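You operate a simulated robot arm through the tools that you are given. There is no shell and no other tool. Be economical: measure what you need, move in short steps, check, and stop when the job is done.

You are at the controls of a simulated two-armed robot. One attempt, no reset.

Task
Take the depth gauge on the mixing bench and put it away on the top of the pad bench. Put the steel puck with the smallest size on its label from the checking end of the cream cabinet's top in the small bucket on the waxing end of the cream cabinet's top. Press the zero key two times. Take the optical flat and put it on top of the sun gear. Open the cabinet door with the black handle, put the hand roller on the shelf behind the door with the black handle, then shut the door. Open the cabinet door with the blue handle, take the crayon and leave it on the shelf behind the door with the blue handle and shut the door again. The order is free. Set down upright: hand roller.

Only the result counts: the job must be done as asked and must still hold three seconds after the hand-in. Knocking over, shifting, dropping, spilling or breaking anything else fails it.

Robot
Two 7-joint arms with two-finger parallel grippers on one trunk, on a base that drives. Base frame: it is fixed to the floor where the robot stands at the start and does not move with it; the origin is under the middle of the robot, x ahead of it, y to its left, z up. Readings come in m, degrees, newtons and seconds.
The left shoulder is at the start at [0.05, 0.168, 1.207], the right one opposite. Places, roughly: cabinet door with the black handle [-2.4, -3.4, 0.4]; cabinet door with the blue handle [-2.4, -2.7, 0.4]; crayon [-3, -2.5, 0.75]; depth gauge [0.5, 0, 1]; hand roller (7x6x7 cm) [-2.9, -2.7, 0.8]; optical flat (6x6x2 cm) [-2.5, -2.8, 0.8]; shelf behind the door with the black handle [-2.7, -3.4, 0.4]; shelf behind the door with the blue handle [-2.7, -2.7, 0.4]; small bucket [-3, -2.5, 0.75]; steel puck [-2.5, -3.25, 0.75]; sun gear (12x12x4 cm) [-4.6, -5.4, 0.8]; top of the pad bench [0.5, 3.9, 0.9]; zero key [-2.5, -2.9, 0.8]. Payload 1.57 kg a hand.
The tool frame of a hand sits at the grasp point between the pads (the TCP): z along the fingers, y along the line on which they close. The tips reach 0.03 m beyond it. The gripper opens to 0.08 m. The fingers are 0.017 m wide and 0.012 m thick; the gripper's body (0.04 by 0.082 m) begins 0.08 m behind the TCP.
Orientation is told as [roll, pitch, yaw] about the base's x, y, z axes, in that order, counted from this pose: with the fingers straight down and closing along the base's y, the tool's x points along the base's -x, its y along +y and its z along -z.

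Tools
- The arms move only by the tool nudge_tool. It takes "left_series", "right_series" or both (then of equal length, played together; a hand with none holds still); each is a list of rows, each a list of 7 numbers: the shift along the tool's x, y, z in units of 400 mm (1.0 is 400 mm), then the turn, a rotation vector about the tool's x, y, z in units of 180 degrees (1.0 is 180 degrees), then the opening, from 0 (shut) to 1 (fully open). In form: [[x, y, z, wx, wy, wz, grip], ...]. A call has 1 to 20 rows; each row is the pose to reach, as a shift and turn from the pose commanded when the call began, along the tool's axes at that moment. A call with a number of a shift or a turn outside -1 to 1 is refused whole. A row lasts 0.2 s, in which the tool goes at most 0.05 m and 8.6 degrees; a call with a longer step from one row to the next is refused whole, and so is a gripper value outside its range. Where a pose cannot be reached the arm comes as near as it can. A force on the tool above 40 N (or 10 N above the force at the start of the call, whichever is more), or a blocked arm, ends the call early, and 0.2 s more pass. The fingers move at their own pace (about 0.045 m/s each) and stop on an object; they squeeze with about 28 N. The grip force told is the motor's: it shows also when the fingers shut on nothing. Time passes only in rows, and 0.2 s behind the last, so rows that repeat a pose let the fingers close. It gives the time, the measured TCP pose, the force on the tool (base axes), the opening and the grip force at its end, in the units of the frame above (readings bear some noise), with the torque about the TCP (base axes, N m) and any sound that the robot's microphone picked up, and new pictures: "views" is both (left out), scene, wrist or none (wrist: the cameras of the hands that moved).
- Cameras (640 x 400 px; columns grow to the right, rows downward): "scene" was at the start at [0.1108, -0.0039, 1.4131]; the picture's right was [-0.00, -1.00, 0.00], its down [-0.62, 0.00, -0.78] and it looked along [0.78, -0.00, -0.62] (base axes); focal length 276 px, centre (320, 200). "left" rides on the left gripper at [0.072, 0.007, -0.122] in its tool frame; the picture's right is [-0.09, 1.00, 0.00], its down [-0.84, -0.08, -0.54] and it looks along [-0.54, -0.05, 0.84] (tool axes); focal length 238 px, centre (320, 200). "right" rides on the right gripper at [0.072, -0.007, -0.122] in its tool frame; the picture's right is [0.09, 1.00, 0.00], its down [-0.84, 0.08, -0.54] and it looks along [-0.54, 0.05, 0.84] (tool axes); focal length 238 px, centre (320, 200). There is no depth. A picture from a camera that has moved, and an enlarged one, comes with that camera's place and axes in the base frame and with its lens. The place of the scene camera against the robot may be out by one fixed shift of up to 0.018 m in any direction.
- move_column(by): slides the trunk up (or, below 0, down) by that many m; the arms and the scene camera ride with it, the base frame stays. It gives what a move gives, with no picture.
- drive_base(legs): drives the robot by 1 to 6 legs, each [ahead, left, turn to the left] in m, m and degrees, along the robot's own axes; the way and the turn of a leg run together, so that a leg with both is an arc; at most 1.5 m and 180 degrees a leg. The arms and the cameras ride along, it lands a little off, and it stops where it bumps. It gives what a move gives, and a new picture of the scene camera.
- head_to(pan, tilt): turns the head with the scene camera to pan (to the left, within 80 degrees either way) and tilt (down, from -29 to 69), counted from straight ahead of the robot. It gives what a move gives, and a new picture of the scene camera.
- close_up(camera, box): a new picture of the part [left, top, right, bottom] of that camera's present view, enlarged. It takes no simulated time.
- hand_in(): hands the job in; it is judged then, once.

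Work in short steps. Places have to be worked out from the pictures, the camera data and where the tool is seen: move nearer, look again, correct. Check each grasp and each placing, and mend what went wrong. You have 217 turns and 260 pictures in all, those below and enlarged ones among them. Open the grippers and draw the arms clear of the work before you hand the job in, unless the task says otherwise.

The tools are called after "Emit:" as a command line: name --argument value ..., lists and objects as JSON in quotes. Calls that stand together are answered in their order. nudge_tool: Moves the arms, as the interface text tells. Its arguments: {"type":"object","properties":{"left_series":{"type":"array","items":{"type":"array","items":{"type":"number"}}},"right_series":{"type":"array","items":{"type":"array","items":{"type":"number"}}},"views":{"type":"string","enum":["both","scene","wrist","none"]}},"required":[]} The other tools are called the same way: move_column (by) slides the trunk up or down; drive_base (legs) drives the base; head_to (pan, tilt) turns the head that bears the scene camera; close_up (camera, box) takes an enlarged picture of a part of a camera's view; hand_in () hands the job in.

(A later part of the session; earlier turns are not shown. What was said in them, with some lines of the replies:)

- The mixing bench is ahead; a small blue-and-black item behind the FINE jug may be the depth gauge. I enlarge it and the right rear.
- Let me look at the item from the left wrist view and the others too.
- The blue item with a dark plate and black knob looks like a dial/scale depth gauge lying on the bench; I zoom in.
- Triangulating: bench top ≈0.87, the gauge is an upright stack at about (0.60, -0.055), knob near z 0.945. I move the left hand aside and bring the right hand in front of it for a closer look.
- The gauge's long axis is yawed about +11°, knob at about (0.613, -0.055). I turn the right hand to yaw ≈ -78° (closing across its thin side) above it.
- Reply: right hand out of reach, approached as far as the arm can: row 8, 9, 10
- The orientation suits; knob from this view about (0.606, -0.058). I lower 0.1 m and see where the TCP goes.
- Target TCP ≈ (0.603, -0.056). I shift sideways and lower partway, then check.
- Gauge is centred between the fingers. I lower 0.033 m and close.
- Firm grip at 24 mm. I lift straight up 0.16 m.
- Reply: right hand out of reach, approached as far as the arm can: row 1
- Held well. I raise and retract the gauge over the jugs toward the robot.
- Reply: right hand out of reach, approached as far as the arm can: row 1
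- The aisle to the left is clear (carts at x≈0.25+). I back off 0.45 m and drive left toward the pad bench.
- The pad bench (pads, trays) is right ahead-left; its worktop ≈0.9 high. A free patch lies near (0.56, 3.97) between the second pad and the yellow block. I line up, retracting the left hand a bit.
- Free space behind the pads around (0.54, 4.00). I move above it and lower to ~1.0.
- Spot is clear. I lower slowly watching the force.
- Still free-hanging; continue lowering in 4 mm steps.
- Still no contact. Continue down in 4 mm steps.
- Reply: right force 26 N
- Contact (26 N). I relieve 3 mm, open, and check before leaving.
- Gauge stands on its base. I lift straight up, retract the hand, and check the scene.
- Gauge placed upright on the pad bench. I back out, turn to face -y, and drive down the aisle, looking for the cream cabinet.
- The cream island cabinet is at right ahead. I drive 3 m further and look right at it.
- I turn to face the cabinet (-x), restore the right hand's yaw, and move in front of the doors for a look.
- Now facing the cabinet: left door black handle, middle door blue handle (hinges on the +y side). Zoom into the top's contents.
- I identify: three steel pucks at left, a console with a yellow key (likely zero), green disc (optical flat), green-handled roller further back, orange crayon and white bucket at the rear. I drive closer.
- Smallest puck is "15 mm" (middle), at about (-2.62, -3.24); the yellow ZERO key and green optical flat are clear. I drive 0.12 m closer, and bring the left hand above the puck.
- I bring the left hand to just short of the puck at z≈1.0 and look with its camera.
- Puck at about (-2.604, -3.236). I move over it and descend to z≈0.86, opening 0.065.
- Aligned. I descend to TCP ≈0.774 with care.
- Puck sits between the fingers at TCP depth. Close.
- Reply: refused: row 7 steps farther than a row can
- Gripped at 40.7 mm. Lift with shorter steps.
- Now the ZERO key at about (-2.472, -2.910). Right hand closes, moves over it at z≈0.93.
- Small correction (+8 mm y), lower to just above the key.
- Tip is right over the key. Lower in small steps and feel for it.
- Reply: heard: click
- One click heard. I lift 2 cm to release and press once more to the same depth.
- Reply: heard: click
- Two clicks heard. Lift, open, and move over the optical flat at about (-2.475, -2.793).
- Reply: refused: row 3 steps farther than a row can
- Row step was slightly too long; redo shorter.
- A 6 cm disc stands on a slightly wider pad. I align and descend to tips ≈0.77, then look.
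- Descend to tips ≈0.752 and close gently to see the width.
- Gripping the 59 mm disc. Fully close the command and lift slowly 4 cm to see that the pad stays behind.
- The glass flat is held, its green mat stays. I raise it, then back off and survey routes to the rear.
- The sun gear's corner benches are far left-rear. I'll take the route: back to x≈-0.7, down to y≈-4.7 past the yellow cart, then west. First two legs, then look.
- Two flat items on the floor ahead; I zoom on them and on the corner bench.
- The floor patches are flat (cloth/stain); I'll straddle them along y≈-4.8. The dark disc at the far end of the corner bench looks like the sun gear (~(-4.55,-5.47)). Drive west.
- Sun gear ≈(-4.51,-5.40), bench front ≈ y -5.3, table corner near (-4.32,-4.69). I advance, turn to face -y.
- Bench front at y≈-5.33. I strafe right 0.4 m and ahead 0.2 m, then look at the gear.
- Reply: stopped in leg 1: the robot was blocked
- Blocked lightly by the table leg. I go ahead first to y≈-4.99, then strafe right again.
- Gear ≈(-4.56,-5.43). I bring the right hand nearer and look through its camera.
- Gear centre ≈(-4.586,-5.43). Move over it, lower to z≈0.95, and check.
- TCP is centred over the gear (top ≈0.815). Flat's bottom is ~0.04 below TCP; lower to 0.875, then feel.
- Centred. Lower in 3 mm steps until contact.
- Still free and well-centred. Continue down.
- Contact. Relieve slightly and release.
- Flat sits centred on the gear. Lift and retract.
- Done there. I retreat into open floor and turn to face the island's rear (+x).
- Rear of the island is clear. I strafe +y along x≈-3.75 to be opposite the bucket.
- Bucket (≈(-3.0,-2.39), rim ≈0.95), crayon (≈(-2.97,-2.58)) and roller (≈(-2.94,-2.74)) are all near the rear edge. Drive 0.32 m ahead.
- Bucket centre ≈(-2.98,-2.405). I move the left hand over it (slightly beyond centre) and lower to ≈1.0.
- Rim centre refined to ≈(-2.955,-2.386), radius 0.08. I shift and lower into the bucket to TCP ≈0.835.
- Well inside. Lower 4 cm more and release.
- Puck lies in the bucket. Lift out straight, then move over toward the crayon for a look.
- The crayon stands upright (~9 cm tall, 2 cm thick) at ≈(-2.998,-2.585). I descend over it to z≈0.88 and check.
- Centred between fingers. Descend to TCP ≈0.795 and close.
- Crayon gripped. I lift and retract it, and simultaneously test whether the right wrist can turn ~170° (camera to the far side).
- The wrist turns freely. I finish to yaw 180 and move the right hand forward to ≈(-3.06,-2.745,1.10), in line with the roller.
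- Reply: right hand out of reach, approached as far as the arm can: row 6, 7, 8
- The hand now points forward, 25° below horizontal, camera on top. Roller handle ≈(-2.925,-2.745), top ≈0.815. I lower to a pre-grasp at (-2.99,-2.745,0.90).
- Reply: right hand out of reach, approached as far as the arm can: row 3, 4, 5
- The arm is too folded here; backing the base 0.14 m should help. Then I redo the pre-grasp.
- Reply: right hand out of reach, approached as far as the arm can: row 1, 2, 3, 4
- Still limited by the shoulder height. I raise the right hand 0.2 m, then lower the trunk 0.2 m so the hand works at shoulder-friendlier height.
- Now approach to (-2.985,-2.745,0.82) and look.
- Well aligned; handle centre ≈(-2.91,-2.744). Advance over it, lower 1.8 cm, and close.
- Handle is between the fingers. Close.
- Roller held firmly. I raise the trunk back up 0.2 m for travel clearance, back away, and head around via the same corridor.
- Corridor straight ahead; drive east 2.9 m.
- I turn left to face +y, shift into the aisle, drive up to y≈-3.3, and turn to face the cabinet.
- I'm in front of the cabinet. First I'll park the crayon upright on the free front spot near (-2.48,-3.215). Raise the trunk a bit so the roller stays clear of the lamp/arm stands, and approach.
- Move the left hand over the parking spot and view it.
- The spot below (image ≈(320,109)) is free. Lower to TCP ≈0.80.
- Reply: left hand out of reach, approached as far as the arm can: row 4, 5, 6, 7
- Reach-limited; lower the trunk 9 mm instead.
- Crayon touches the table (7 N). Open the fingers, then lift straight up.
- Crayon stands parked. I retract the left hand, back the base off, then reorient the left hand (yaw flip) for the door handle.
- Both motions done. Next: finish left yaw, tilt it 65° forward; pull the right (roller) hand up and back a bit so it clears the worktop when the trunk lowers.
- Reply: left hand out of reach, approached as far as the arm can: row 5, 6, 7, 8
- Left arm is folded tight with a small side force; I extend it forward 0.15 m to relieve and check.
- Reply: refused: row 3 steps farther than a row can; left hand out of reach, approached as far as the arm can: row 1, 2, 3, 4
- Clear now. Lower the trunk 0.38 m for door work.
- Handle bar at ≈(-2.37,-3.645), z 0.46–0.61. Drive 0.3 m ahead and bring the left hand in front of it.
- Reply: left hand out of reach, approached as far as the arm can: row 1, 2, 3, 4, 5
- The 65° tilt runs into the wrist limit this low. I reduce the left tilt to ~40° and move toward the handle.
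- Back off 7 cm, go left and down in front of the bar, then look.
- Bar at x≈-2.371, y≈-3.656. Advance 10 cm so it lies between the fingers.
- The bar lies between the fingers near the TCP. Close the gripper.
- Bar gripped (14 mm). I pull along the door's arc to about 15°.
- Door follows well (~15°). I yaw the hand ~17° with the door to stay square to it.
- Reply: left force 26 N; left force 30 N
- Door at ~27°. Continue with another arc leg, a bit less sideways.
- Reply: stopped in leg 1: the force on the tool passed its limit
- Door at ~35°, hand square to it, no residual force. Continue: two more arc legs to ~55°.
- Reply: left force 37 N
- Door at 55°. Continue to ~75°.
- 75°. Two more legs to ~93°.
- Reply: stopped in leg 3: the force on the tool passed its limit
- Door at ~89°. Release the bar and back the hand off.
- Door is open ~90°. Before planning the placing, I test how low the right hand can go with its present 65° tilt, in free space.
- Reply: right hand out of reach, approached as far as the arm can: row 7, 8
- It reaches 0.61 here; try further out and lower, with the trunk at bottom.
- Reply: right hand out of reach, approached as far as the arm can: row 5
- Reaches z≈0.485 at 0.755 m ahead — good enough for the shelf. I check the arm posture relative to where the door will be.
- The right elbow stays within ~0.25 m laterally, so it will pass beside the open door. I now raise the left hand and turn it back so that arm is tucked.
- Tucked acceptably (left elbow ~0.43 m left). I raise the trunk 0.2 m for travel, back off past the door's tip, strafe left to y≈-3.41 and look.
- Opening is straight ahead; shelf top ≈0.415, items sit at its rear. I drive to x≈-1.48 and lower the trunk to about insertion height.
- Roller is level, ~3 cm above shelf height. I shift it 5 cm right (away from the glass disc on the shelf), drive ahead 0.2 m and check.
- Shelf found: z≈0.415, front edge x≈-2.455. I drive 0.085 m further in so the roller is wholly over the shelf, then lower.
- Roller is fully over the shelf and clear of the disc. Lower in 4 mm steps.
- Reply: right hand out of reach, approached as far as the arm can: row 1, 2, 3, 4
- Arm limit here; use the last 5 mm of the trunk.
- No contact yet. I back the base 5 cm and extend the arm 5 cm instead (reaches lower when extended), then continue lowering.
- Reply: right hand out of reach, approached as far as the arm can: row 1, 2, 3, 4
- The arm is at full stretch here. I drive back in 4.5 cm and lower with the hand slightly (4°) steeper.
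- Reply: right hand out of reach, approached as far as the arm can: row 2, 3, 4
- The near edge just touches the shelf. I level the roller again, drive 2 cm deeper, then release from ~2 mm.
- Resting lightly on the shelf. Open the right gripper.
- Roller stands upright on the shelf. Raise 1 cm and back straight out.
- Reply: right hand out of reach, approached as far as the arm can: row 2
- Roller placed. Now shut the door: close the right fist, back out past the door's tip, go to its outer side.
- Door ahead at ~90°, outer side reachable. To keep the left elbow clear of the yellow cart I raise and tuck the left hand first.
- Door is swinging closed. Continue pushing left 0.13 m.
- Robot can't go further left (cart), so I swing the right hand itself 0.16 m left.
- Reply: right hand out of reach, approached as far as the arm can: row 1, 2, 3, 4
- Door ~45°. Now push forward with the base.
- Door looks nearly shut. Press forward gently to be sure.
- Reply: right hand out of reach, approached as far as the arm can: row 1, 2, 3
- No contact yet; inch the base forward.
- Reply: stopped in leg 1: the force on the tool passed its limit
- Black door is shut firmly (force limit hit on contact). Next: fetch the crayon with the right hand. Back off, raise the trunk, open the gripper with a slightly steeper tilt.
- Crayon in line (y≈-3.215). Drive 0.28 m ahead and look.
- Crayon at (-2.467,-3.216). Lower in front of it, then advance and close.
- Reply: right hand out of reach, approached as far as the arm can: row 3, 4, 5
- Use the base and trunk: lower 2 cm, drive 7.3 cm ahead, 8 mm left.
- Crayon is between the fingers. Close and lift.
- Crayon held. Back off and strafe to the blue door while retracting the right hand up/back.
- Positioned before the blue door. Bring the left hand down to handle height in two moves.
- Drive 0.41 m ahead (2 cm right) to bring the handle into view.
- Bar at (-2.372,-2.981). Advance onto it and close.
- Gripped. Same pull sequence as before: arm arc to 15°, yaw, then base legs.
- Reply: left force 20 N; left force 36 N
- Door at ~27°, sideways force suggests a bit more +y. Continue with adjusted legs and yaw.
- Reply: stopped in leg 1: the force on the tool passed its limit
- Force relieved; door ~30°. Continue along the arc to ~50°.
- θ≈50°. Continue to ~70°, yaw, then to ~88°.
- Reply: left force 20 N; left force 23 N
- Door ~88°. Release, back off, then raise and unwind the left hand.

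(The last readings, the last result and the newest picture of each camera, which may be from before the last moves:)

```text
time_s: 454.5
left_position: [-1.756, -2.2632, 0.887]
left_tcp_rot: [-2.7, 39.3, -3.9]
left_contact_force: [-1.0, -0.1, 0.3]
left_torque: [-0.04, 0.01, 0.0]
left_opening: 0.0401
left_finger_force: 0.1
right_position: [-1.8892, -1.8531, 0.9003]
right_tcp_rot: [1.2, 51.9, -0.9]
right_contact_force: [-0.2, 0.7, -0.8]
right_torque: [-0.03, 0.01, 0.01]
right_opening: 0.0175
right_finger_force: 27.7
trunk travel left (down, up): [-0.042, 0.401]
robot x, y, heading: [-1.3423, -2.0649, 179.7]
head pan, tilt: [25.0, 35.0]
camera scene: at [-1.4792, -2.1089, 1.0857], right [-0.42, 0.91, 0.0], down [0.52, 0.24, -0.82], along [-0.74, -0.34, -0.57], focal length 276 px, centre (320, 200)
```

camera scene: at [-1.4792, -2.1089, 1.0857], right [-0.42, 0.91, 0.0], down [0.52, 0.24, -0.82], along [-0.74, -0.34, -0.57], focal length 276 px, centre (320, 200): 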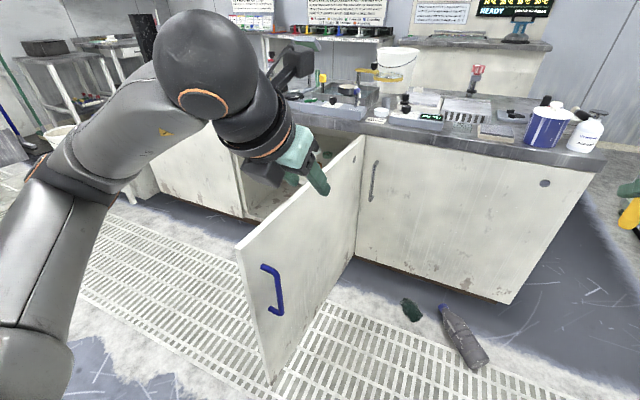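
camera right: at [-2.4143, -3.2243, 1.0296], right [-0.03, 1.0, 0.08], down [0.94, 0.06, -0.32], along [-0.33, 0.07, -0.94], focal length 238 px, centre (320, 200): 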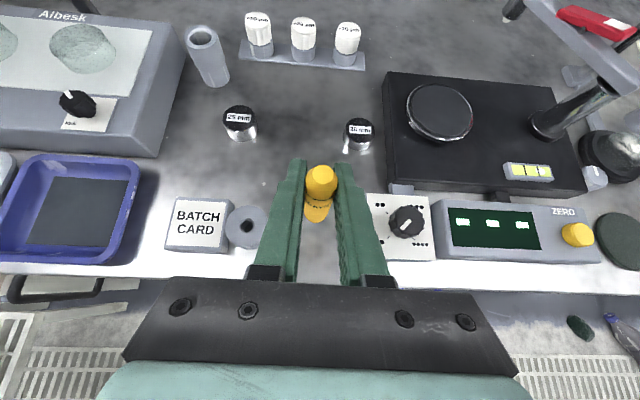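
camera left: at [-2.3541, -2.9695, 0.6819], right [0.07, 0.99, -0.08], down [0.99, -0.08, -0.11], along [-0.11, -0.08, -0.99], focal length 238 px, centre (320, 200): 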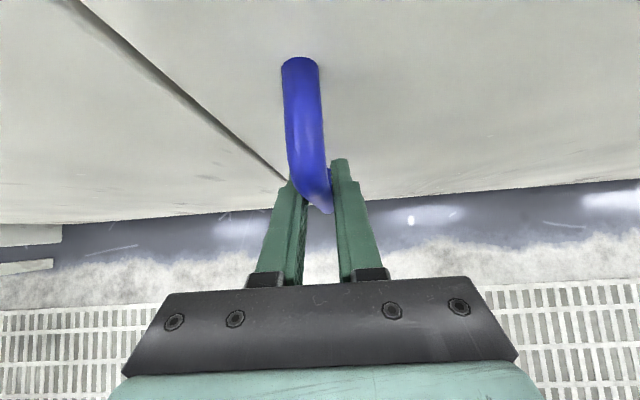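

Back off past the door tip, strafe left to y≈-2.77, and extend the right hand low for insertion.

Emit:
drive_base --legs '[[-0.48, 0, 0], [0, 0.7, 0]]'

Emit:
nudge_tool --right_series '[[-0.044, 0, 0.11, 0, 0, 0, 0], [-0.089, 0, 0.22, 0, 0, 0, 0], [-0.133, 0, 0.33, 0, 0, 0, 0], [-0.178, 0, 0.44, 0, 0, 0, 0], [-0.222, 0, 0.55, 0, 0, 0, 0], [-0.267, 0, 0.66, 0, 0, 0, 0], [-0.311, 0, 0.77, 0, 0, 0, 0], [-0.356, 0, 0.883, 0, 0, 0, 0]]' --views "none"

Emit:
head_to --pan 0 --tilt 35

```text
time_s: 460.9
left_position: [-1.2674, -2.9727, 0.8875]
left_tcp_rot: [-2.7, 39.4, -3.6]
left_contact_force: [-0.5, -0.3, -0.9]
left_torque: [-0.01, 0.0, -0.01]
left_opening: 0.04
left_finger_force: 0.0
right_position: [-1.4037, -2.5622, 0.8988]
right_tcp_rot: [1.2, 51.9, -0.7]
right_contact_force: [-0.4, 0.9, 0.0]
right_torque: [0.0, 0.0, -0.03]
right_opening: 0.0173
right_finger_force: 28.1
trunk travel left (down, up): [-0.042, 0.401]
robot x, y, heading: [-0.8547, -2.7733, -179.9]
head pan, tilt: [25.0, 35.0]
camera scene: at [-0.992, -2.8163, 1.0857], right [-0.42, 0.91, 0.0], down [0.52, 0.24, -0.82], along [-0.74, -0.35, -0.57], focal length 276 px, centre (320, 200)
```

scene: 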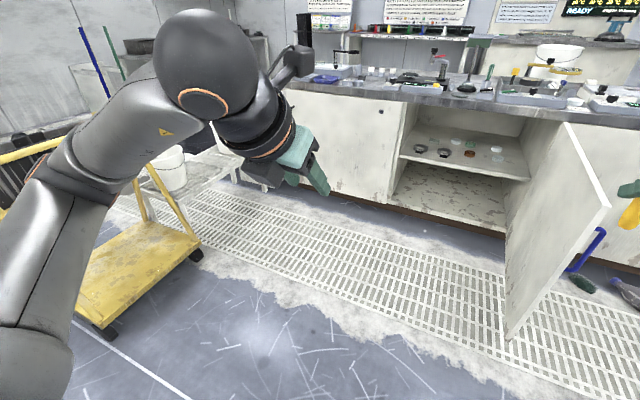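

```text
time_s: 462.7
left_position: [-1.2689, -2.9731, 0.8875]
left_tcp_rot: [-2.7, 39.4, -3.7]
left_contact_force: [-0.5, -0.4, -0.3]
left_torque: [0.02, -0.04, -0.03]
left_opening: 0.04
left_finger_force: 0.1
right_position: [-1.5956, -2.5524, 0.5719]
right_tcp_rot: [1.3, 51.9, -0.5]
right_contact_force: [-0.2, 0.2, 0.4]
right_torque: [0.03, -0.02, -0.01]
right_opening: 0.0174
right_finger_force: 28.1
trunk travel left (down, up): [-0.042, 0.401]
robot x, y, heading: [-0.8552, -2.7748, -179.9]
head pan, tilt: [25.0, 35.0]
```

```text
time_s: 463.6
left_position: [-1.2678, -2.9743, 0.8865]
left_tcp_rot: [-2.7, 39.3, -3.7]
left_contact_force: [1.1, 0.9, -0.1]
left_torque: [0.02, -0.05, 0.01]
left_opening: 0.0399
left_finger_force: 0.1
right_position: [-1.5948, -2.5532, 0.5724]
right_tcp_rot: [1.3, 51.8, -0.6]
right_contact_force: [0.0, -0.4, -0.3]
right_torque: [-0.02, -0.02, 0.01]
right_opening: 0.0174
right_finger_force: 28.1
trunk travel left (down, up): [-0.042, 0.401]
robot x, y, heading: [-0.8576, -2.7755, -180.0]
head pan, tilt: [0.0, 35.0]
camera scene: at [-1.0003, -2.7792, 1.0857], right [0.0, 1.0, 0.0], down [0.57, 0.0, -0.82], along [-0.82, 0.0, -0.57], focal length 276 px, centre (320, 200)
```

scene: 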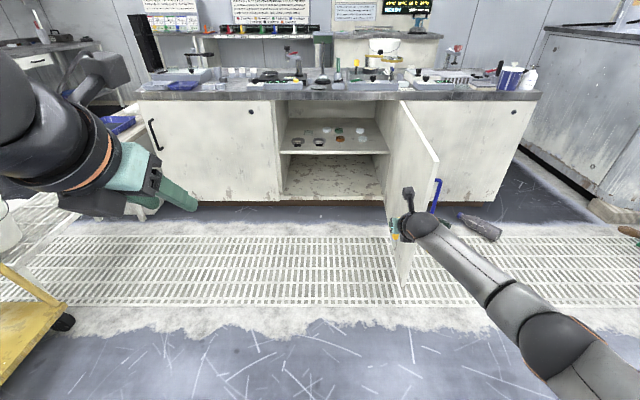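

Zoom on the shelf contents to choose a free spot.

Emit:
close_up --camera "scene" --box '[260, 90, 420, 190]'

Emit:
drive_base --legs '[[0, 0.1, 0], [0.6, 0, 0]]'

Emit:
nudge_tool --right_series '[[0, 0, 0, 0, 0, 0, 0]]' --views "wrist"

```text
4.00 times, centred on (340, 140) of scene
camera zoom: at [-1.0003, -2.7792, 1.0857], right [0.0, 1.0, 0.0], down [0.57, 0.0, -0.82], along [-0.82, 0.0, -0.57], focal length 1104 px, centre (240, 440)
```

zoom: 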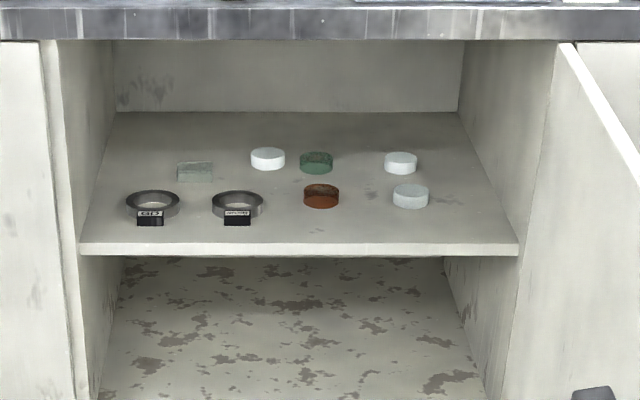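

```text
time_s: 467.7
left_position: [-1.8607, -3.0746, 0.8864]
left_tcp_rot: [-2.7, 39.4, -3.9]
left_contact_force: [-0.2, -0.9, 0.1]
left_torque: [0.0, -0.02, -0.04]
left_opening: 0.0397
left_finger_force: 0.1
right_position: [-2.1881, -2.6533, 0.5717]
right_tcp_rot: [1.2, 52.0, -0.6]
right_contact_force: [0.7, -0.6, -0.7]
right_torque: [-0.03, 0.0, 0.01]
right_opening: 0.0175
right_finger_force: 28.1
trunk travel left (down, up): [-0.042, 0.401]
robot x, y, heading: [-1.449, -2.8791, -180.0]
head pan, tilt: [0.0, 35.0]
camera scene: at [-1.5927, -2.8807, 1.0857], right [0.0, 1.0, 0.0], down [0.57, 0.0, -0.82], along [-0.82, 0.0, -0.57], focal length 276 px, centre (320, 200)
```

scene: 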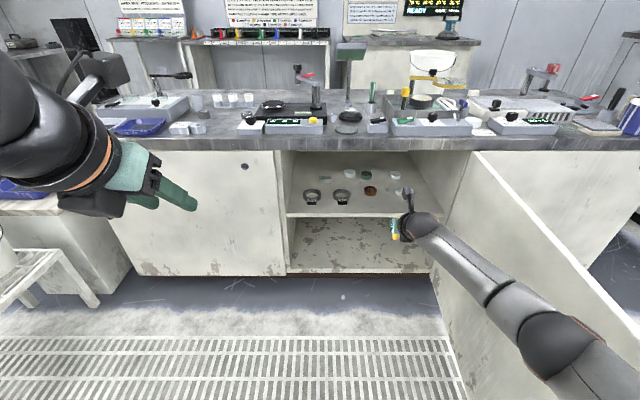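

```text
time_s: 468.1
left_position: [-1.8608, -3.0754, 0.8877]
left_tcp_rot: [-2.7, 39.4, -3.7]
left_contact_force: [0.1, 0.9, -0.7]
left_torque: [0.01, 0.0, 0.03]
left_opening: 0.0402
left_finger_force: 0.2
right_position: [-2.1868, -2.6541, 0.5713]
right_tcp_rot: [1.2, 51.8, -0.6]
right_contact_force: [-0.9, 1.0, 0.3]
right_torque: [0.0, -0.01, 0.0]
right_opening: 0.0172
right_finger_force: 28.0
trunk travel left (down, up): [-0.042, 0.401]
robot x, y, heading: [-1.4493, -2.8785, -179.9]
head pan, tilt: [0.0, 35.0]
camera right: at [-2.1367, -2.6638, 0.704], right [-0.03, 1.0, 0.09], down [0.95, 0.06, -0.32], along [-0.33, 0.07, -0.94], focal length 238 px, centre (320, 200)
```

right: 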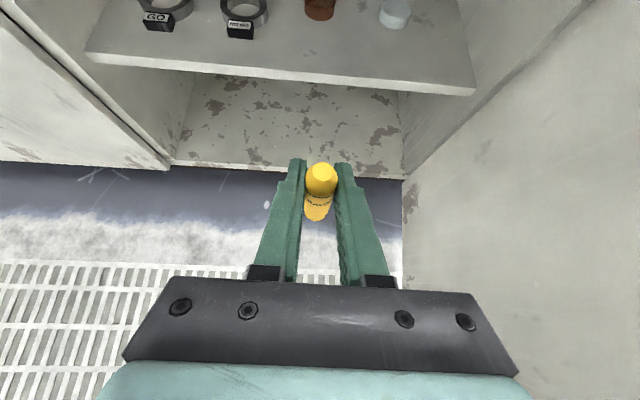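

Free strip at the shelf front near y≈-2.65. Lower trunk and hand so the crayon's foot is ~2 cm above the shelf, outside first.

Emit:
move_column --by -0.042

Emit:
nudge_tool --right_series '[[-0.035, 0, 0.027, 0, 0, 0, 0], [-0.072, 0, 0.056, 0, 0, 0, 0]]' --views "none"

Emit:
drive_base --legs '[[0.22, 0, 0]]'

Emit:
nudge_tool --right_series '[[0, 0, 0, 0, 0, 0, 0]]' --views "wrist"

```text
time_s: 468.9
left_position: [-1.8614, -3.074, 0.8454]
left_tcp_rot: [-2.7, 39.4, -3.6]
left_contact_force: [-0.9, 0.5, -0.3]
left_torque: [0.03, -0.01, 0.01]
left_opening: 0.0395
left_finger_force: 0.0
right_position: [-2.1873, -2.6547, 0.5309]
right_tcp_rot: [1.3, 51.9, -0.6]
right_contact_force: [0.9, -0.8, -0.5]
right_torque: [-0.02, 0.04, 0.0]
right_opening: 0.0177
right_finger_force: 27.7
trunk travel left (down, up): [0.0, 0.443]
robot x, y, heading: [-1.4532, -2.8783, -179.9]
head pan, tilt: [0.0, 35.0]
```

```text
time_s: 469.5
left_position: [-1.861, -3.0743, 0.8452]
left_tcp_rot: [-2.8, 39.5, -3.7]
left_contact_force: [-0.4, -0.5, 0.0]
left_torque: [0.01, 0.0, 0.0]
left_opening: 0.0398
left_finger_force: 0.0
right_position: [-2.1861, -2.6537, 0.493]
right_tcp_rot: [1.4, 51.7, -0.6]
right_contact_force: [-0.4, 0.3, -0.6]
right_torque: [-0.01, 0.0, 0.01]
right_opening: 0.0172
right_finger_force: 28.3
trunk travel left (down, up): [0.0, 0.443]
robot x, y, heading: [-1.4512, -2.8779, -179.9]
head pan, tilt: [0.0, 35.0]
```

```text
time_s: 471.2
left_position: [-2.0832, -3.071, 0.8449]
left_tcp_rot: [-2.7, 39.4, -4.2]
left_contact_force: [0.7, -0.2, -0.2]
left_torque: [0.0, 0.03, -0.02]
left_opening: 0.0403
left_finger_force: 0.1
right_position: [-2.4059, -2.6476, 0.4929]
right_tcp_rot: [1.2, 51.9, -1.0]
right_contact_force: [-0.1, 0.3, 0.0]
right_torque: [0.0, 0.0, 0.02]
right_opening: 0.0173
right_finger_force: 28.1
trunk travel left (down, up): [0.0, 0.443]
robot x, y, heading: [-1.6735, -2.8758, 179.3]
head pan, tilt: [0.0, 35.0]
camera scene: at [-1.8132, -2.8793, 1.0437], right [0.01, 1.0, 0.0], down [0.57, 0.0, -0.82], along [-0.82, 0.0, -0.57], focal length 276 px, centre (320, 200)
```

scene: 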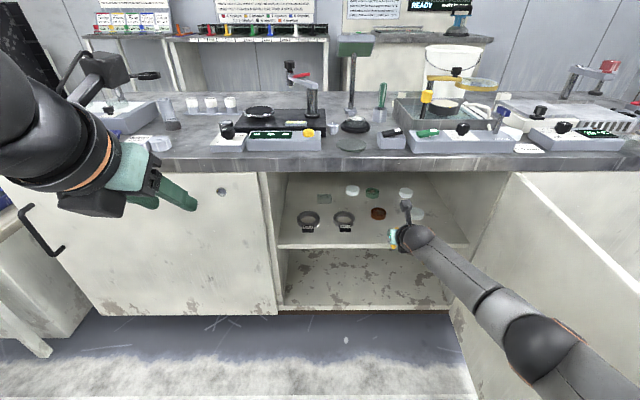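

```text
time_s: 471.6
left_position: [-2.0836, -3.0711, 0.8453]
left_tcp_rot: [-2.7, 39.4, -4.2]
left_contact_force: [0.0, 0.5, -0.3]
left_torque: [0.02, 0.0, 0.02]
left_opening: 0.04
left_finger_force: 0.1
right_position: [-2.4068, -2.6492, 0.4937]
right_tcp_rot: [1.3, 51.8, -0.9]
right_contact_force: [-0.8, 0.1, -0.9]
right_torque: [0.01, -0.02, 0.02]
right_opening: 0.0173
right_finger_force: 28.0
trunk travel left (down, up): [0.0, 0.443]
robot x, y, heading: [-1.669, -2.8763, 179.9]
head pan, tilt: [0.0, 35.0]
camera right: at [-2.3553, -2.6577, 0.6253], right [-0.02, 1.0, 0.09], down [0.95, 0.05, -0.32], along [-0.33, 0.07, -0.94], focal length 238 px, centre (320, 200)
```

right: 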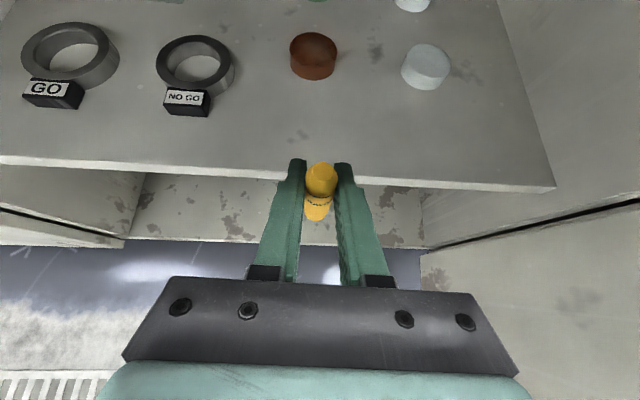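

Drive 0.10 m in: crayon at x≈-2.51, ahead of the brown disc.

Emit:
drive_base --legs '[[0.1, 0, 0]]'

Emit:
nudge_tool --right_series '[[-0.014, 0, 0.011, 0, 0, 0, 0], [-0.028, 0, 0.022, 0, 0, 0, 0]]' --views "wrist"

```text
time_s: 472.8
left_position: [-2.1801, -3.0688, 0.846]
left_tcp_rot: [-2.8, 39.4, -4.2]
left_contact_force: [-0.5, 0.3, 0.1]
left_torque: [-0.03, 0.02, 0.0]
left_opening: 0.0402
left_finger_force: 0.0
right_position: [-2.5046, -2.6465, 0.4928]
right_tcp_rot: [1.3, 51.9, -1.0]
right_contact_force: [0.4, 0.4, 0.3]
right_torque: [0.04, 0.01, -0.03]
right_opening: 0.0175
right_finger_force: 28.0
trunk travel left (down, up): [0.0, 0.443]
robot x, y, heading: [-1.7675, -2.8775, 179.7]
head pan, tilt: [0.0, 35.0]
camera scene: at [-1.9109, -2.8785, 1.0437], right [0.01, 1.0, 0.0], down [0.57, 0.0, -0.82], along [-0.82, 0.01, -0.57], focal length 276 px, centre (320, 200)
```

scene: 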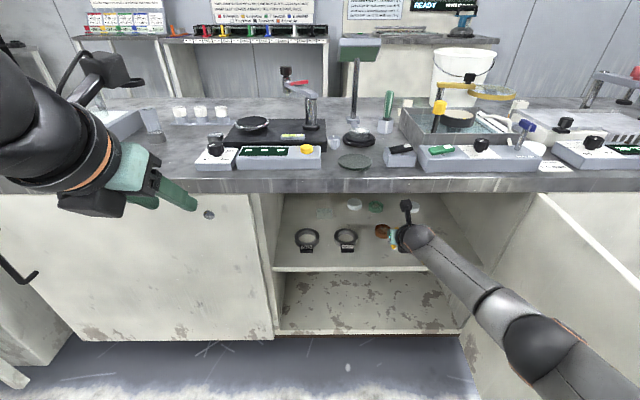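

```text
time_s: 473.4
left_position: [-2.1803, -3.0697, 0.8443]
left_tcp_rot: [-2.8, 39.4, -4.2]
left_contact_force: [0.1, 0.2, 0.5]
left_torque: [0.01, 0.02, 0.03]
left_opening: 0.0402
left_finger_force: 0.1
right_position: [-2.5054, -2.6457, 0.4782]
right_tcp_rot: [1.2, 51.8, -1.1]
right_contact_force: [-0.7, 0.2, -0.3]
right_torque: [0.0, -0.02, 0.02]
right_opening: 0.0174
right_finger_force: 27.9
trunk travel left (down, up): [0.0, 0.443]
robot x, y, heading: [-1.7688, -2.8776, 179.6]
head pan, tilt: [0.0, 35.0]
camera right: at [-2.4532, -2.6562, 0.6113], right [-0.02, 1.0, 0.09], down [0.95, 0.05, -0.32], along [-0.33, 0.07, -0.94], focal length 238 px, centre (320, 200)
```

right: 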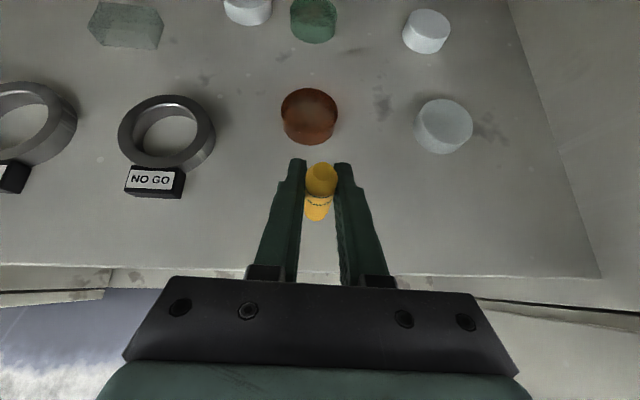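

Clear. Lower in 3 mm steps till contact.

Emit:
nudge_tool --right_series '[[-0.006, 0, 0.0046, 0, 0, 0, 0], [-0.012, 0, 0.0092, 0, 0, 0, 0], [-0.018, 0, 0.0138, 0, 0, 0, 0], [-0.024, 0, 0.0184, 0, 0, 0, 0], [-0.03, 0, 0.023, 0, 0, 0, 0]]' --views "none"

```text
time_s: 474.6
left_position: [-2.1803, -3.0705, 0.8458]
left_tcp_rot: [-2.8, 39.4, -4.2]
left_contact_force: [0.8, -0.4, 0.1]
left_torque: [0.0, -0.02, 0.0]
left_opening: 0.0401
left_finger_force: 0.0
right_position: [-2.5029, -2.6467, 0.4629]
right_tcp_rot: [1.2, 51.9, -1.1]
right_contact_force: [-0.1, 0.3, -0.1]
right_torque: [0.04, 0.04, -0.03]
right_opening: 0.0174
right_finger_force: 28.7
trunk travel left (down, up): [0.0, 0.443]
robot x, y, heading: [-1.77, -2.8723, 179.6]
head pan, tilt: [0.0, 35.0]
```

Emit:
nudge_tool --right_series '[[-0.005, 0, 0.0038, 0, 0, 0, 0], [-0.01, 0, 0.0077, 0, 0, 0, 0], [-0.015, 0, 0.0115, 0, 0, 0, 0], [-0.02, 0, 0.0154, 0, 0, 0, 0]]' --views "none"

```text
time_s: 475.6
left_position: [-2.1798, -3.0694, 0.8462]
left_tcp_rot: [-2.7, 39.3, -4.2]
left_contact_force: [-0.8, -0.2, -0.5]
left_torque: [0.02, 0.0, 0.03]
left_opening: 0.0401
left_finger_force: 0.2
right_position: [-2.5042, -2.6455, 0.4569]
right_tcp_rot: [1.2, 52.1, -1.1]
right_contact_force: [2.6, 0.2, 8.6]
right_torque: [0.0, -0.07, -0.01]
right_opening: 0.0174
right_finger_force: 28.0
trunk travel left (down, up): [0.0, 0.443]
robot x, y, heading: [-1.7665, -2.8776, 179.5]
head pan, tilt: [0.0, 35.0]
```

Contact (9 N). Open gently.

Emit:
nudge_tool --right_series '[[0, 0, 0, 0, 0, 0, 0.3], [0, 0, 0, 0, 0, 0, 0.5], [0, 0, 0, 0, 0, 0, 0.7], [0, 0, 0, 0, 0, 0, 0.7]]' --views "wrist"

```text
time_s: 476.6
left_position: [-2.1805, -3.0712, 0.8458]
left_tcp_rot: [-2.7, 39.4, -4.2]
left_contact_force: [0.6, 1.0, -0.5]
left_torque: [-0.03, -0.01, 0.0]
left_opening: 0.0402
left_finger_force: 0.0
right_position: [-2.5029, -2.6462, 0.4548]
right_tcp_rot: [1.2, 51.9, -1.1]
right_contact_force: [0.1, -0.4, 0.0]
right_torque: [-0.03, 0.02, 0.0]
right_opening: 0.0561
right_finger_force: 0.1
trunk travel left (down, up): [0.0, 0.443]
robot x, y, heading: [-1.7675, -2.876, 179.8]
head pan, tilt: [0.0, 35.0]
camera right: at [-2.4524, -2.6558, 0.5866], right [-0.02, 1.0, 0.09], down [0.95, 0.05, -0.32], along [-0.33, 0.07, -0.94], focal length 238 px, centre (320, 200)
```

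right: 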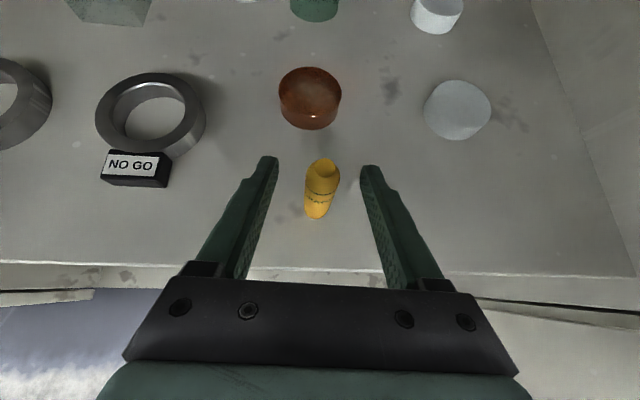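

Crayon stands on the shelf. Back straight out.

Emit:
drive_base --legs '[[-0.3, 0, 0]]'

Emit:
close_up --camera "right" --box '[100, 0, 580, 300]'

```text
time_s: 478.6
left_position: [-1.8758, -3.0741, 0.8449]
left_tcp_rot: [-2.7, 39.4, -4.0]
left_contact_force: [0.7, 0.4, 0.4]
left_torque: [0.0, -0.01, 0.02]
left_opening: 0.0402
left_finger_force: 0.0
right_position: [-2.2, -2.6507, 0.4543]
right_tcp_rot: [1.1, 51.8, -0.8]
right_contact_force: [-0.7, 0.7, -0.4]
right_torque: [-0.03, -0.01, 0.01]
right_opening: 0.0562
right_finger_force: 0.1
trunk travel left (down, up): [0.0, 0.443]
robot x, y, heading: [-1.4662, -2.8756, 179.8]
head pan, tilt: [0.0, 35.0]
camera scene: at [-1.6071, -2.8806, 1.0437], right [0.0, 1.0, 0.0], down [0.57, 0.0, -0.82], along [-0.82, 0.0, -0.57], focal length 276 px, centre (320, 200)
```

scene: 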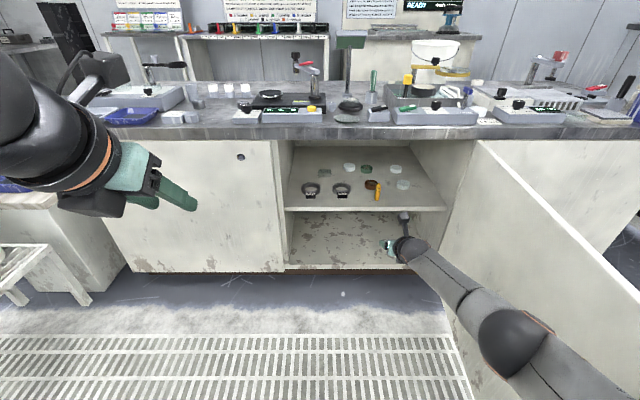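

```text
1.33 times, centred on (340, 150) of right
camera zoom: at [-2.1495, -2.6605, 0.5865], right [-0.03, 1.0, 0.09], down [0.95, 0.05, -0.32], along [-0.33, 0.07, -0.94], focal length 318 px, centre (293, 267)
```

zoom: 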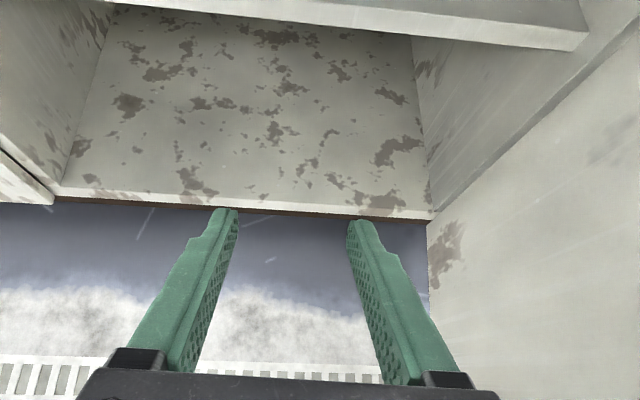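

Crayon placed. Now shut the blue door: back out, go around its tip to the outer side with a closed fist.

Emit:
drive_base --legs '[[-0.62, 0, 0], [0, -0.5, 0], [0.27, 0, 0]]'

Emit:
nudge_tool --right_series '[[0, 0, 0, 0, 0, 0, 0.3], [0, 0, 0, 0, 0, 0, 0], [0, 0, 0, 0, 0, 0, 0], [0, 0, 0, 0, 0, 0, 0]]' --views "none"

Emit:
move_column --by 0.1

```text
time_s: 486.1
left_position: [-1.5349, -2.5792, 0.8458]
left_tcp_rot: [-2.7, 39.3, -3.4]
left_contact_force: [0.1, 0.7, 0.2]
left_torque: [0.02, -0.02, -0.01]
left_opening: 0.04
left_finger_force: 0.1
right_position: [-1.865, -2.1599, 0.4546]
right_tcp_rot: [1.2, 51.9, -0.2]
right_contact_force: [-0.2, 0.8, -0.3]
right_torque: [-0.01, 0.0, -0.01]
right_opening: 0.0561
right_finger_force: 0.1
trunk travel left (down, up): [0.0, 0.443]
robot x, y, heading: [-1.1245, -2.3771, -179.5]
head pan, tilt: [0.0, 35.0]
camera scene: at [-1.2689, -2.383, 1.0437], right [-0.01, 1.0, 0.0], down [0.57, 0.01, -0.82], along [-0.82, -0.01, -0.57], focal length 276 px, centre (320, 200)
```

scene: 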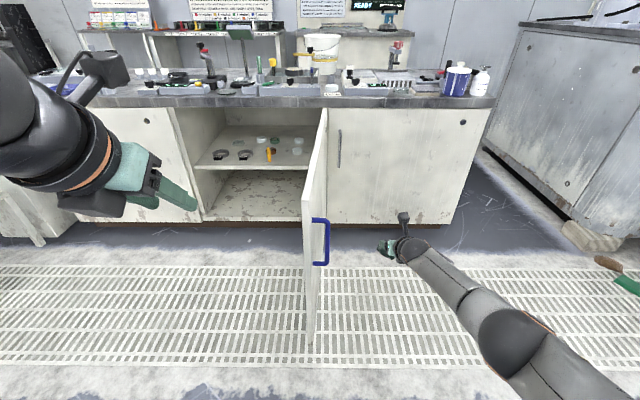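

```text
time_s: 487.1
left_position: [-1.5345, -2.5794, 0.8449]
left_tcp_rot: [-2.7, 39.4, -3.3]
left_contact_force: [0.0, -0.8, -0.5]
left_torque: [-0.03, 0.02, 0.0]
left_opening: 0.0401
left_finger_force: 0.1
right_position: [-1.8643, -2.1597, 0.4548]
right_tcp_rot: [1.2, 51.8, -0.3]
right_contact_force: [-0.4, -0.2, -1.1]
right_torque: [-0.02, 0.01, 0.0]
right_opening: 0.0005
right_finger_force: 16.4
trunk travel left (down, up): [0.0, 0.443]
robot x, y, heading: [-1.1241, -2.3804, -179.7]
head pan, tilt: [0.0, 35.0]
```

```text
time_s: 488.5
left_position: [-1.5352, -2.5785, 0.9461]
left_tcp_rot: [-2.7, 39.5, -3.4]
left_contact_force: [-0.1, 0.0, 0.7]
left_torque: [0.03, 0.0, -0.03]
left_opening: 0.0402
left_finger_force: 0.1
right_position: [-1.8646, -2.1596, 0.5545]
right_tcp_rot: [1.2, 51.9, -0.3]
right_contact_force: [-0.2, 0.1, -0.2]
right_torque: [0.01, -0.02, 0.01]
right_opening: 0.0
right_finger_force: 21.5
trunk travel left (down, up): [-0.1, 0.343]
robot x, y, heading: [-1.1293, -2.3781, -179.2]
head pan, tilt: [0.0, 35.0]
```

Push the door leftward.

Emit:
drive_base --legs '[[0, 0.3, 0], [0, 0.26, 0]]'

```text
time_s: 492.0
left_position: [-1.5295, -3.1426, 0.9457]
left_tcp_rot: [-2.7, 39.4, -3.1]
left_contact_force: [-0.6, -0.2, -0.1]
left_torque: [-0.02, 0.0, -0.01]
left_opening: 0.0402
left_finger_force: 0.1
right_position: [-1.8601, -2.7242, 0.5538]
right_tcp_rot: [1.3, 51.9, 0.0]
right_contact_force: [-0.4, 0.1, 0.4]
right_torque: [0.0, 0.02, 0.0]
right_opening: 0.0
right_finger_force: 21.0
trunk travel left (down, up): [-0.1, 0.343]
robot x, y, heading: [-1.1242, -2.9412, -179.2]
head pan, tilt: [0.0, 35.0]
camera scene: at [-1.2634, -2.946, 1.1437], right [-0.01, 1.0, 0.0], down [0.57, 0.01, -0.82], along [-0.82, -0.01, -0.57], focal length 276 px, centre (320, 200)
```

scene: 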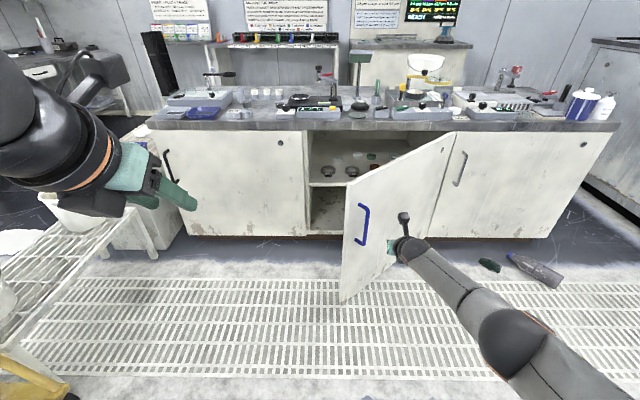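

Now push forward.

Emit:
drive_base --legs '[[0.22, 0.04, -0.5], [0.24, 0, 0]]'

Emit:
drive_base --legs '[[0.05, 0, 0], [0.05, 0, 0]]'

```text
time_s: 495.0
left_position: [-1.9773, -3.1853, 0.9456]
left_tcp_rot: [-2.7, 39.5, -3.3]
left_contact_force: [0.3, -0.4, -0.3]
left_torque: [0.01, -0.03, 0.03]
left_opening: 0.04
left_finger_force: 0.1
right_position: [-2.3058, -2.7654, 0.5551]
right_tcp_rot: [1.3, 51.8, -0.2]
right_contact_force: [0.1, -0.3, 0.1]
right_torque: [-0.02, 0.02, 0.0]
right_opening: 0.0
right_finger_force: 21.1
trunk travel left (down, up): [-0.1, 0.343]
robot x, y, heading: [-1.5675, -2.9851, -179.5]
head pan, tilt: [0.0, 35.0]
camera scene: at [-1.7096, -2.9892, 1.1437], right [-0.01, 1.0, 0.0], down [0.57, 0.01, -0.82], along [-0.82, -0.01, -0.57], focal length 276 px, centre (320, 200)
```

scene: 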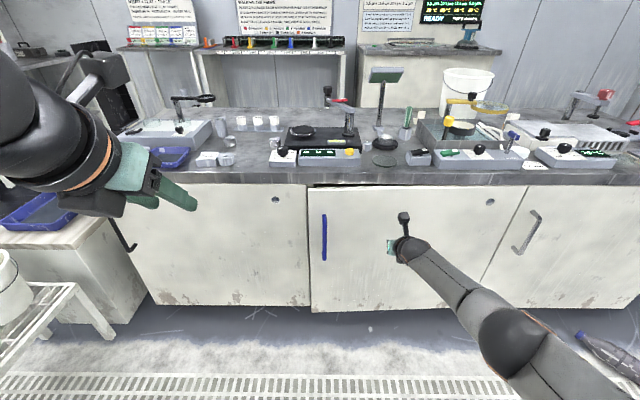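

```text
time_s: 496.5
left_position: [-2.0587, -3.1848, 0.9445]
left_tcp_rot: [-2.6, 39.2, -3.5]
left_contact_force: [-0.7, 0.2, -0.2]
left_torque: [0.0, 0.04, 0.0]
left_opening: 0.0399
left_finger_force: 0.0
right_position: [-2.3843, -2.7658, 0.5489]
right_tcp_rot: [1.0, 50.8, -0.7]
right_contact_force: [6.3, -0.7, 2.9]
right_torque: [0.0, -0.01, 0.02]
right_opening: 0.0
right_finger_force: 21.3
trunk travel left (down, up): [-0.1, 0.343]
robot x, y, heading: [-1.6522, -2.9864, -179.6]
head pan, tilt: [0.0, 35.0]
stopped in leg 2: the force on the tool passed its limit (the readings are from after the stop); the commanded pose is now the measured one
camera scene: at [-1.7914, -2.9898, 1.1436], right [-0.01, 1.0, 0.0], down [0.57, 0.0, -0.82], along [-0.82, -0.01, -0.57], focal length 276 px, centre (320, 200)
```

scene: 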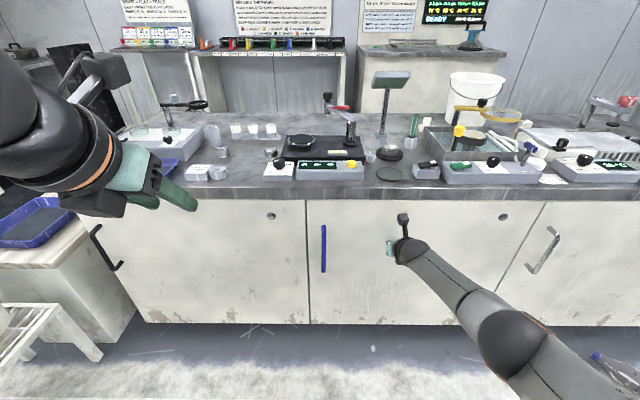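

Blue door shut. Back off, open the grippers and raise the arms clear, then a last check.

Emit:
drive_base --legs '[[-0.4, 0, 0]]'

Emit:
nudge_tool --right_series '[[0, 0, 0, 0, 0, 0, 0.5], [0, 0, 0, 0, 0, 0, 1], [0, 0, 0, 0, 0, 0, 1]]' --left_series '[[0, 0, 0, 0, 0, 0, 0.8], [0, 0, 0, 0, 0, 0, 1], [0, 0, 0, 0, 0, 0, 1]]' --views "none"

Emit:
drive_base --legs '[[-0.4, 0, 0]]'

Emit:
close_up --camera "scene" --box '[100, 60, 580, 330]'

```text
time_s: 499.0
left_position: [-1.6623, -3.1825, 0.9446]
left_tcp_rot: [-2.8, 39.2, -3.4]
left_contact_force: [0.2, 0.4, -0.5]
left_torque: [-0.02, 0.0, 0.0]
left_opening: 0.04
left_finger_force: 0.0
right_position: [-1.9861, -2.7624, 0.5492]
right_tcp_rot: [1.3, 50.8, -0.5]
right_contact_force: [0.3, 0.1, 0.5]
right_torque: [-0.03, 0.02, 0.0]
right_opening: 0.0
right_finger_force: 20.9
trunk travel left (down, up): [-0.1, 0.343]
robot x, y, heading: [-1.246, -2.9831, -179.4]
head pan, tilt: [0.0, 35.0]
camera scene: at [-1.3945, -2.9866, 1.1437], right [-0.01, 1.0, 0.0], down [0.57, 0.0, -0.82], along [-0.82, -0.01, -0.57], focal length 276 px, centre (320, 200)
```

scene: 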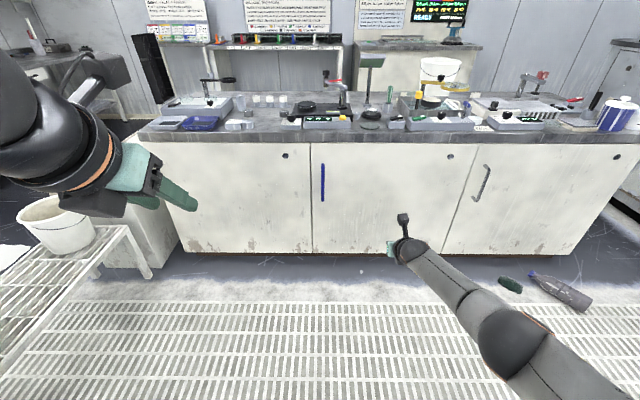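

```text
time_s: 499.8
left_position: [-1.6604, -3.1823, 0.9456]
left_tcp_rot: [-2.6, 39.3, -3.4]
left_contact_force: [0.3, -0.8, -0.3]
left_torque: [0.0, 0.0, 0.04]
left_opening: 0.0802
left_finger_force: 0.1
right_position: [-1.9859, -2.7629, 0.549]
right_tcp_rot: [1.2, 50.8, -0.5]
right_contact_force: [0.3, -0.2, 0.3]
right_torque: [-0.01, -0.02, 0.0]
right_opening: 0.0663
right_finger_force: 0.0
trunk travel left (down, up): [-0.1, 0.343]
robot x, y, heading: [-1.2547, -2.9806, -179.8]
head pan, tilt: [0.0, 35.0]
```

```text
time_s: 502.2
left_position: [-1.2685, -3.1762, 0.9446]
left_tcp_rot: [-2.7, 39.2, -3.8]
left_contact_force: [0.2, 0.3, 0.1]
left_torque: [-0.02, -0.02, 0.02]
left_opening: 0.0801
left_finger_force: 0.2
right_position: [-1.591, -2.7558, 0.5493]
right_tcp_rot: [1.1, 50.8, -1.1]
right_contact_force: [-0.1, 0.1, 0.0]
right_torque: [0.03, -0.01, 0.0]
right_opening: 0.08
right_finger_force: 0.1
trunk travel left (down, up): [-0.1, 0.343]
robot x, y, heading: [-0.8572, -2.9805, -179.9]
head pan, tilt: [0.0, 35.0]
camera scene: at [-1.0007, -2.9839, 1.1437], right [0.0, 1.0, 0.0], down [0.57, 0.0, -0.82], along [-0.82, 0.0, -0.57], focal length 276 px, centre (320, 200)
```

scene: 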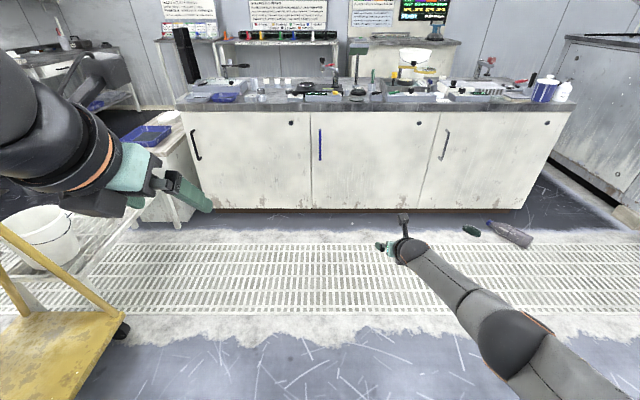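

```text
1.33 times, centred on (340, 195) of scene
camera zoom: at [-1.0007, -2.9839, 1.1437], right [0.0, 1.0, 0.0], down [0.57, 0.0, -0.82], along [-0.82, 0.0, -0.57], focal length 368 px, centre (293, 207)
```

zoom: 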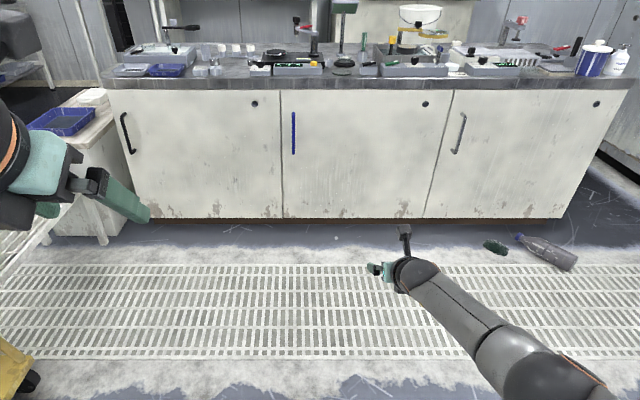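

Both doors are shut flush, the worktop items are in place, and the arms are clear with grippers open. Handing in.

Emit:
hand_in

```text
The job is handed in.
```

I did every part of the task and handed the job in; I checked each step with the cameras, force readings or the microphone, but got no verdict back.

- **Depth gauge:** it stands upright on the worktop of the pad bench.
- **Steel puck:** the 15 mm puck is in the white bucket, which I took as the small bucket.
- **Zero key:** pressed twice, with a click heard each time.
- **Optical flat:** it sits centred on the sun gear. Its green mat stayed on the cream cabinet's top.
- **Hand roller:** it stands upright on the shelf behind the black-handled door, and the door is shut.
- **Crayon:** it stands on the shelf behind the blue-handled door, and the door is shut. On the way I parked it briefly on the cabinet top.

One slip: while driving to the sun gear the base bumped a table leg lightly and stopped. I saw nothing disturbed there.
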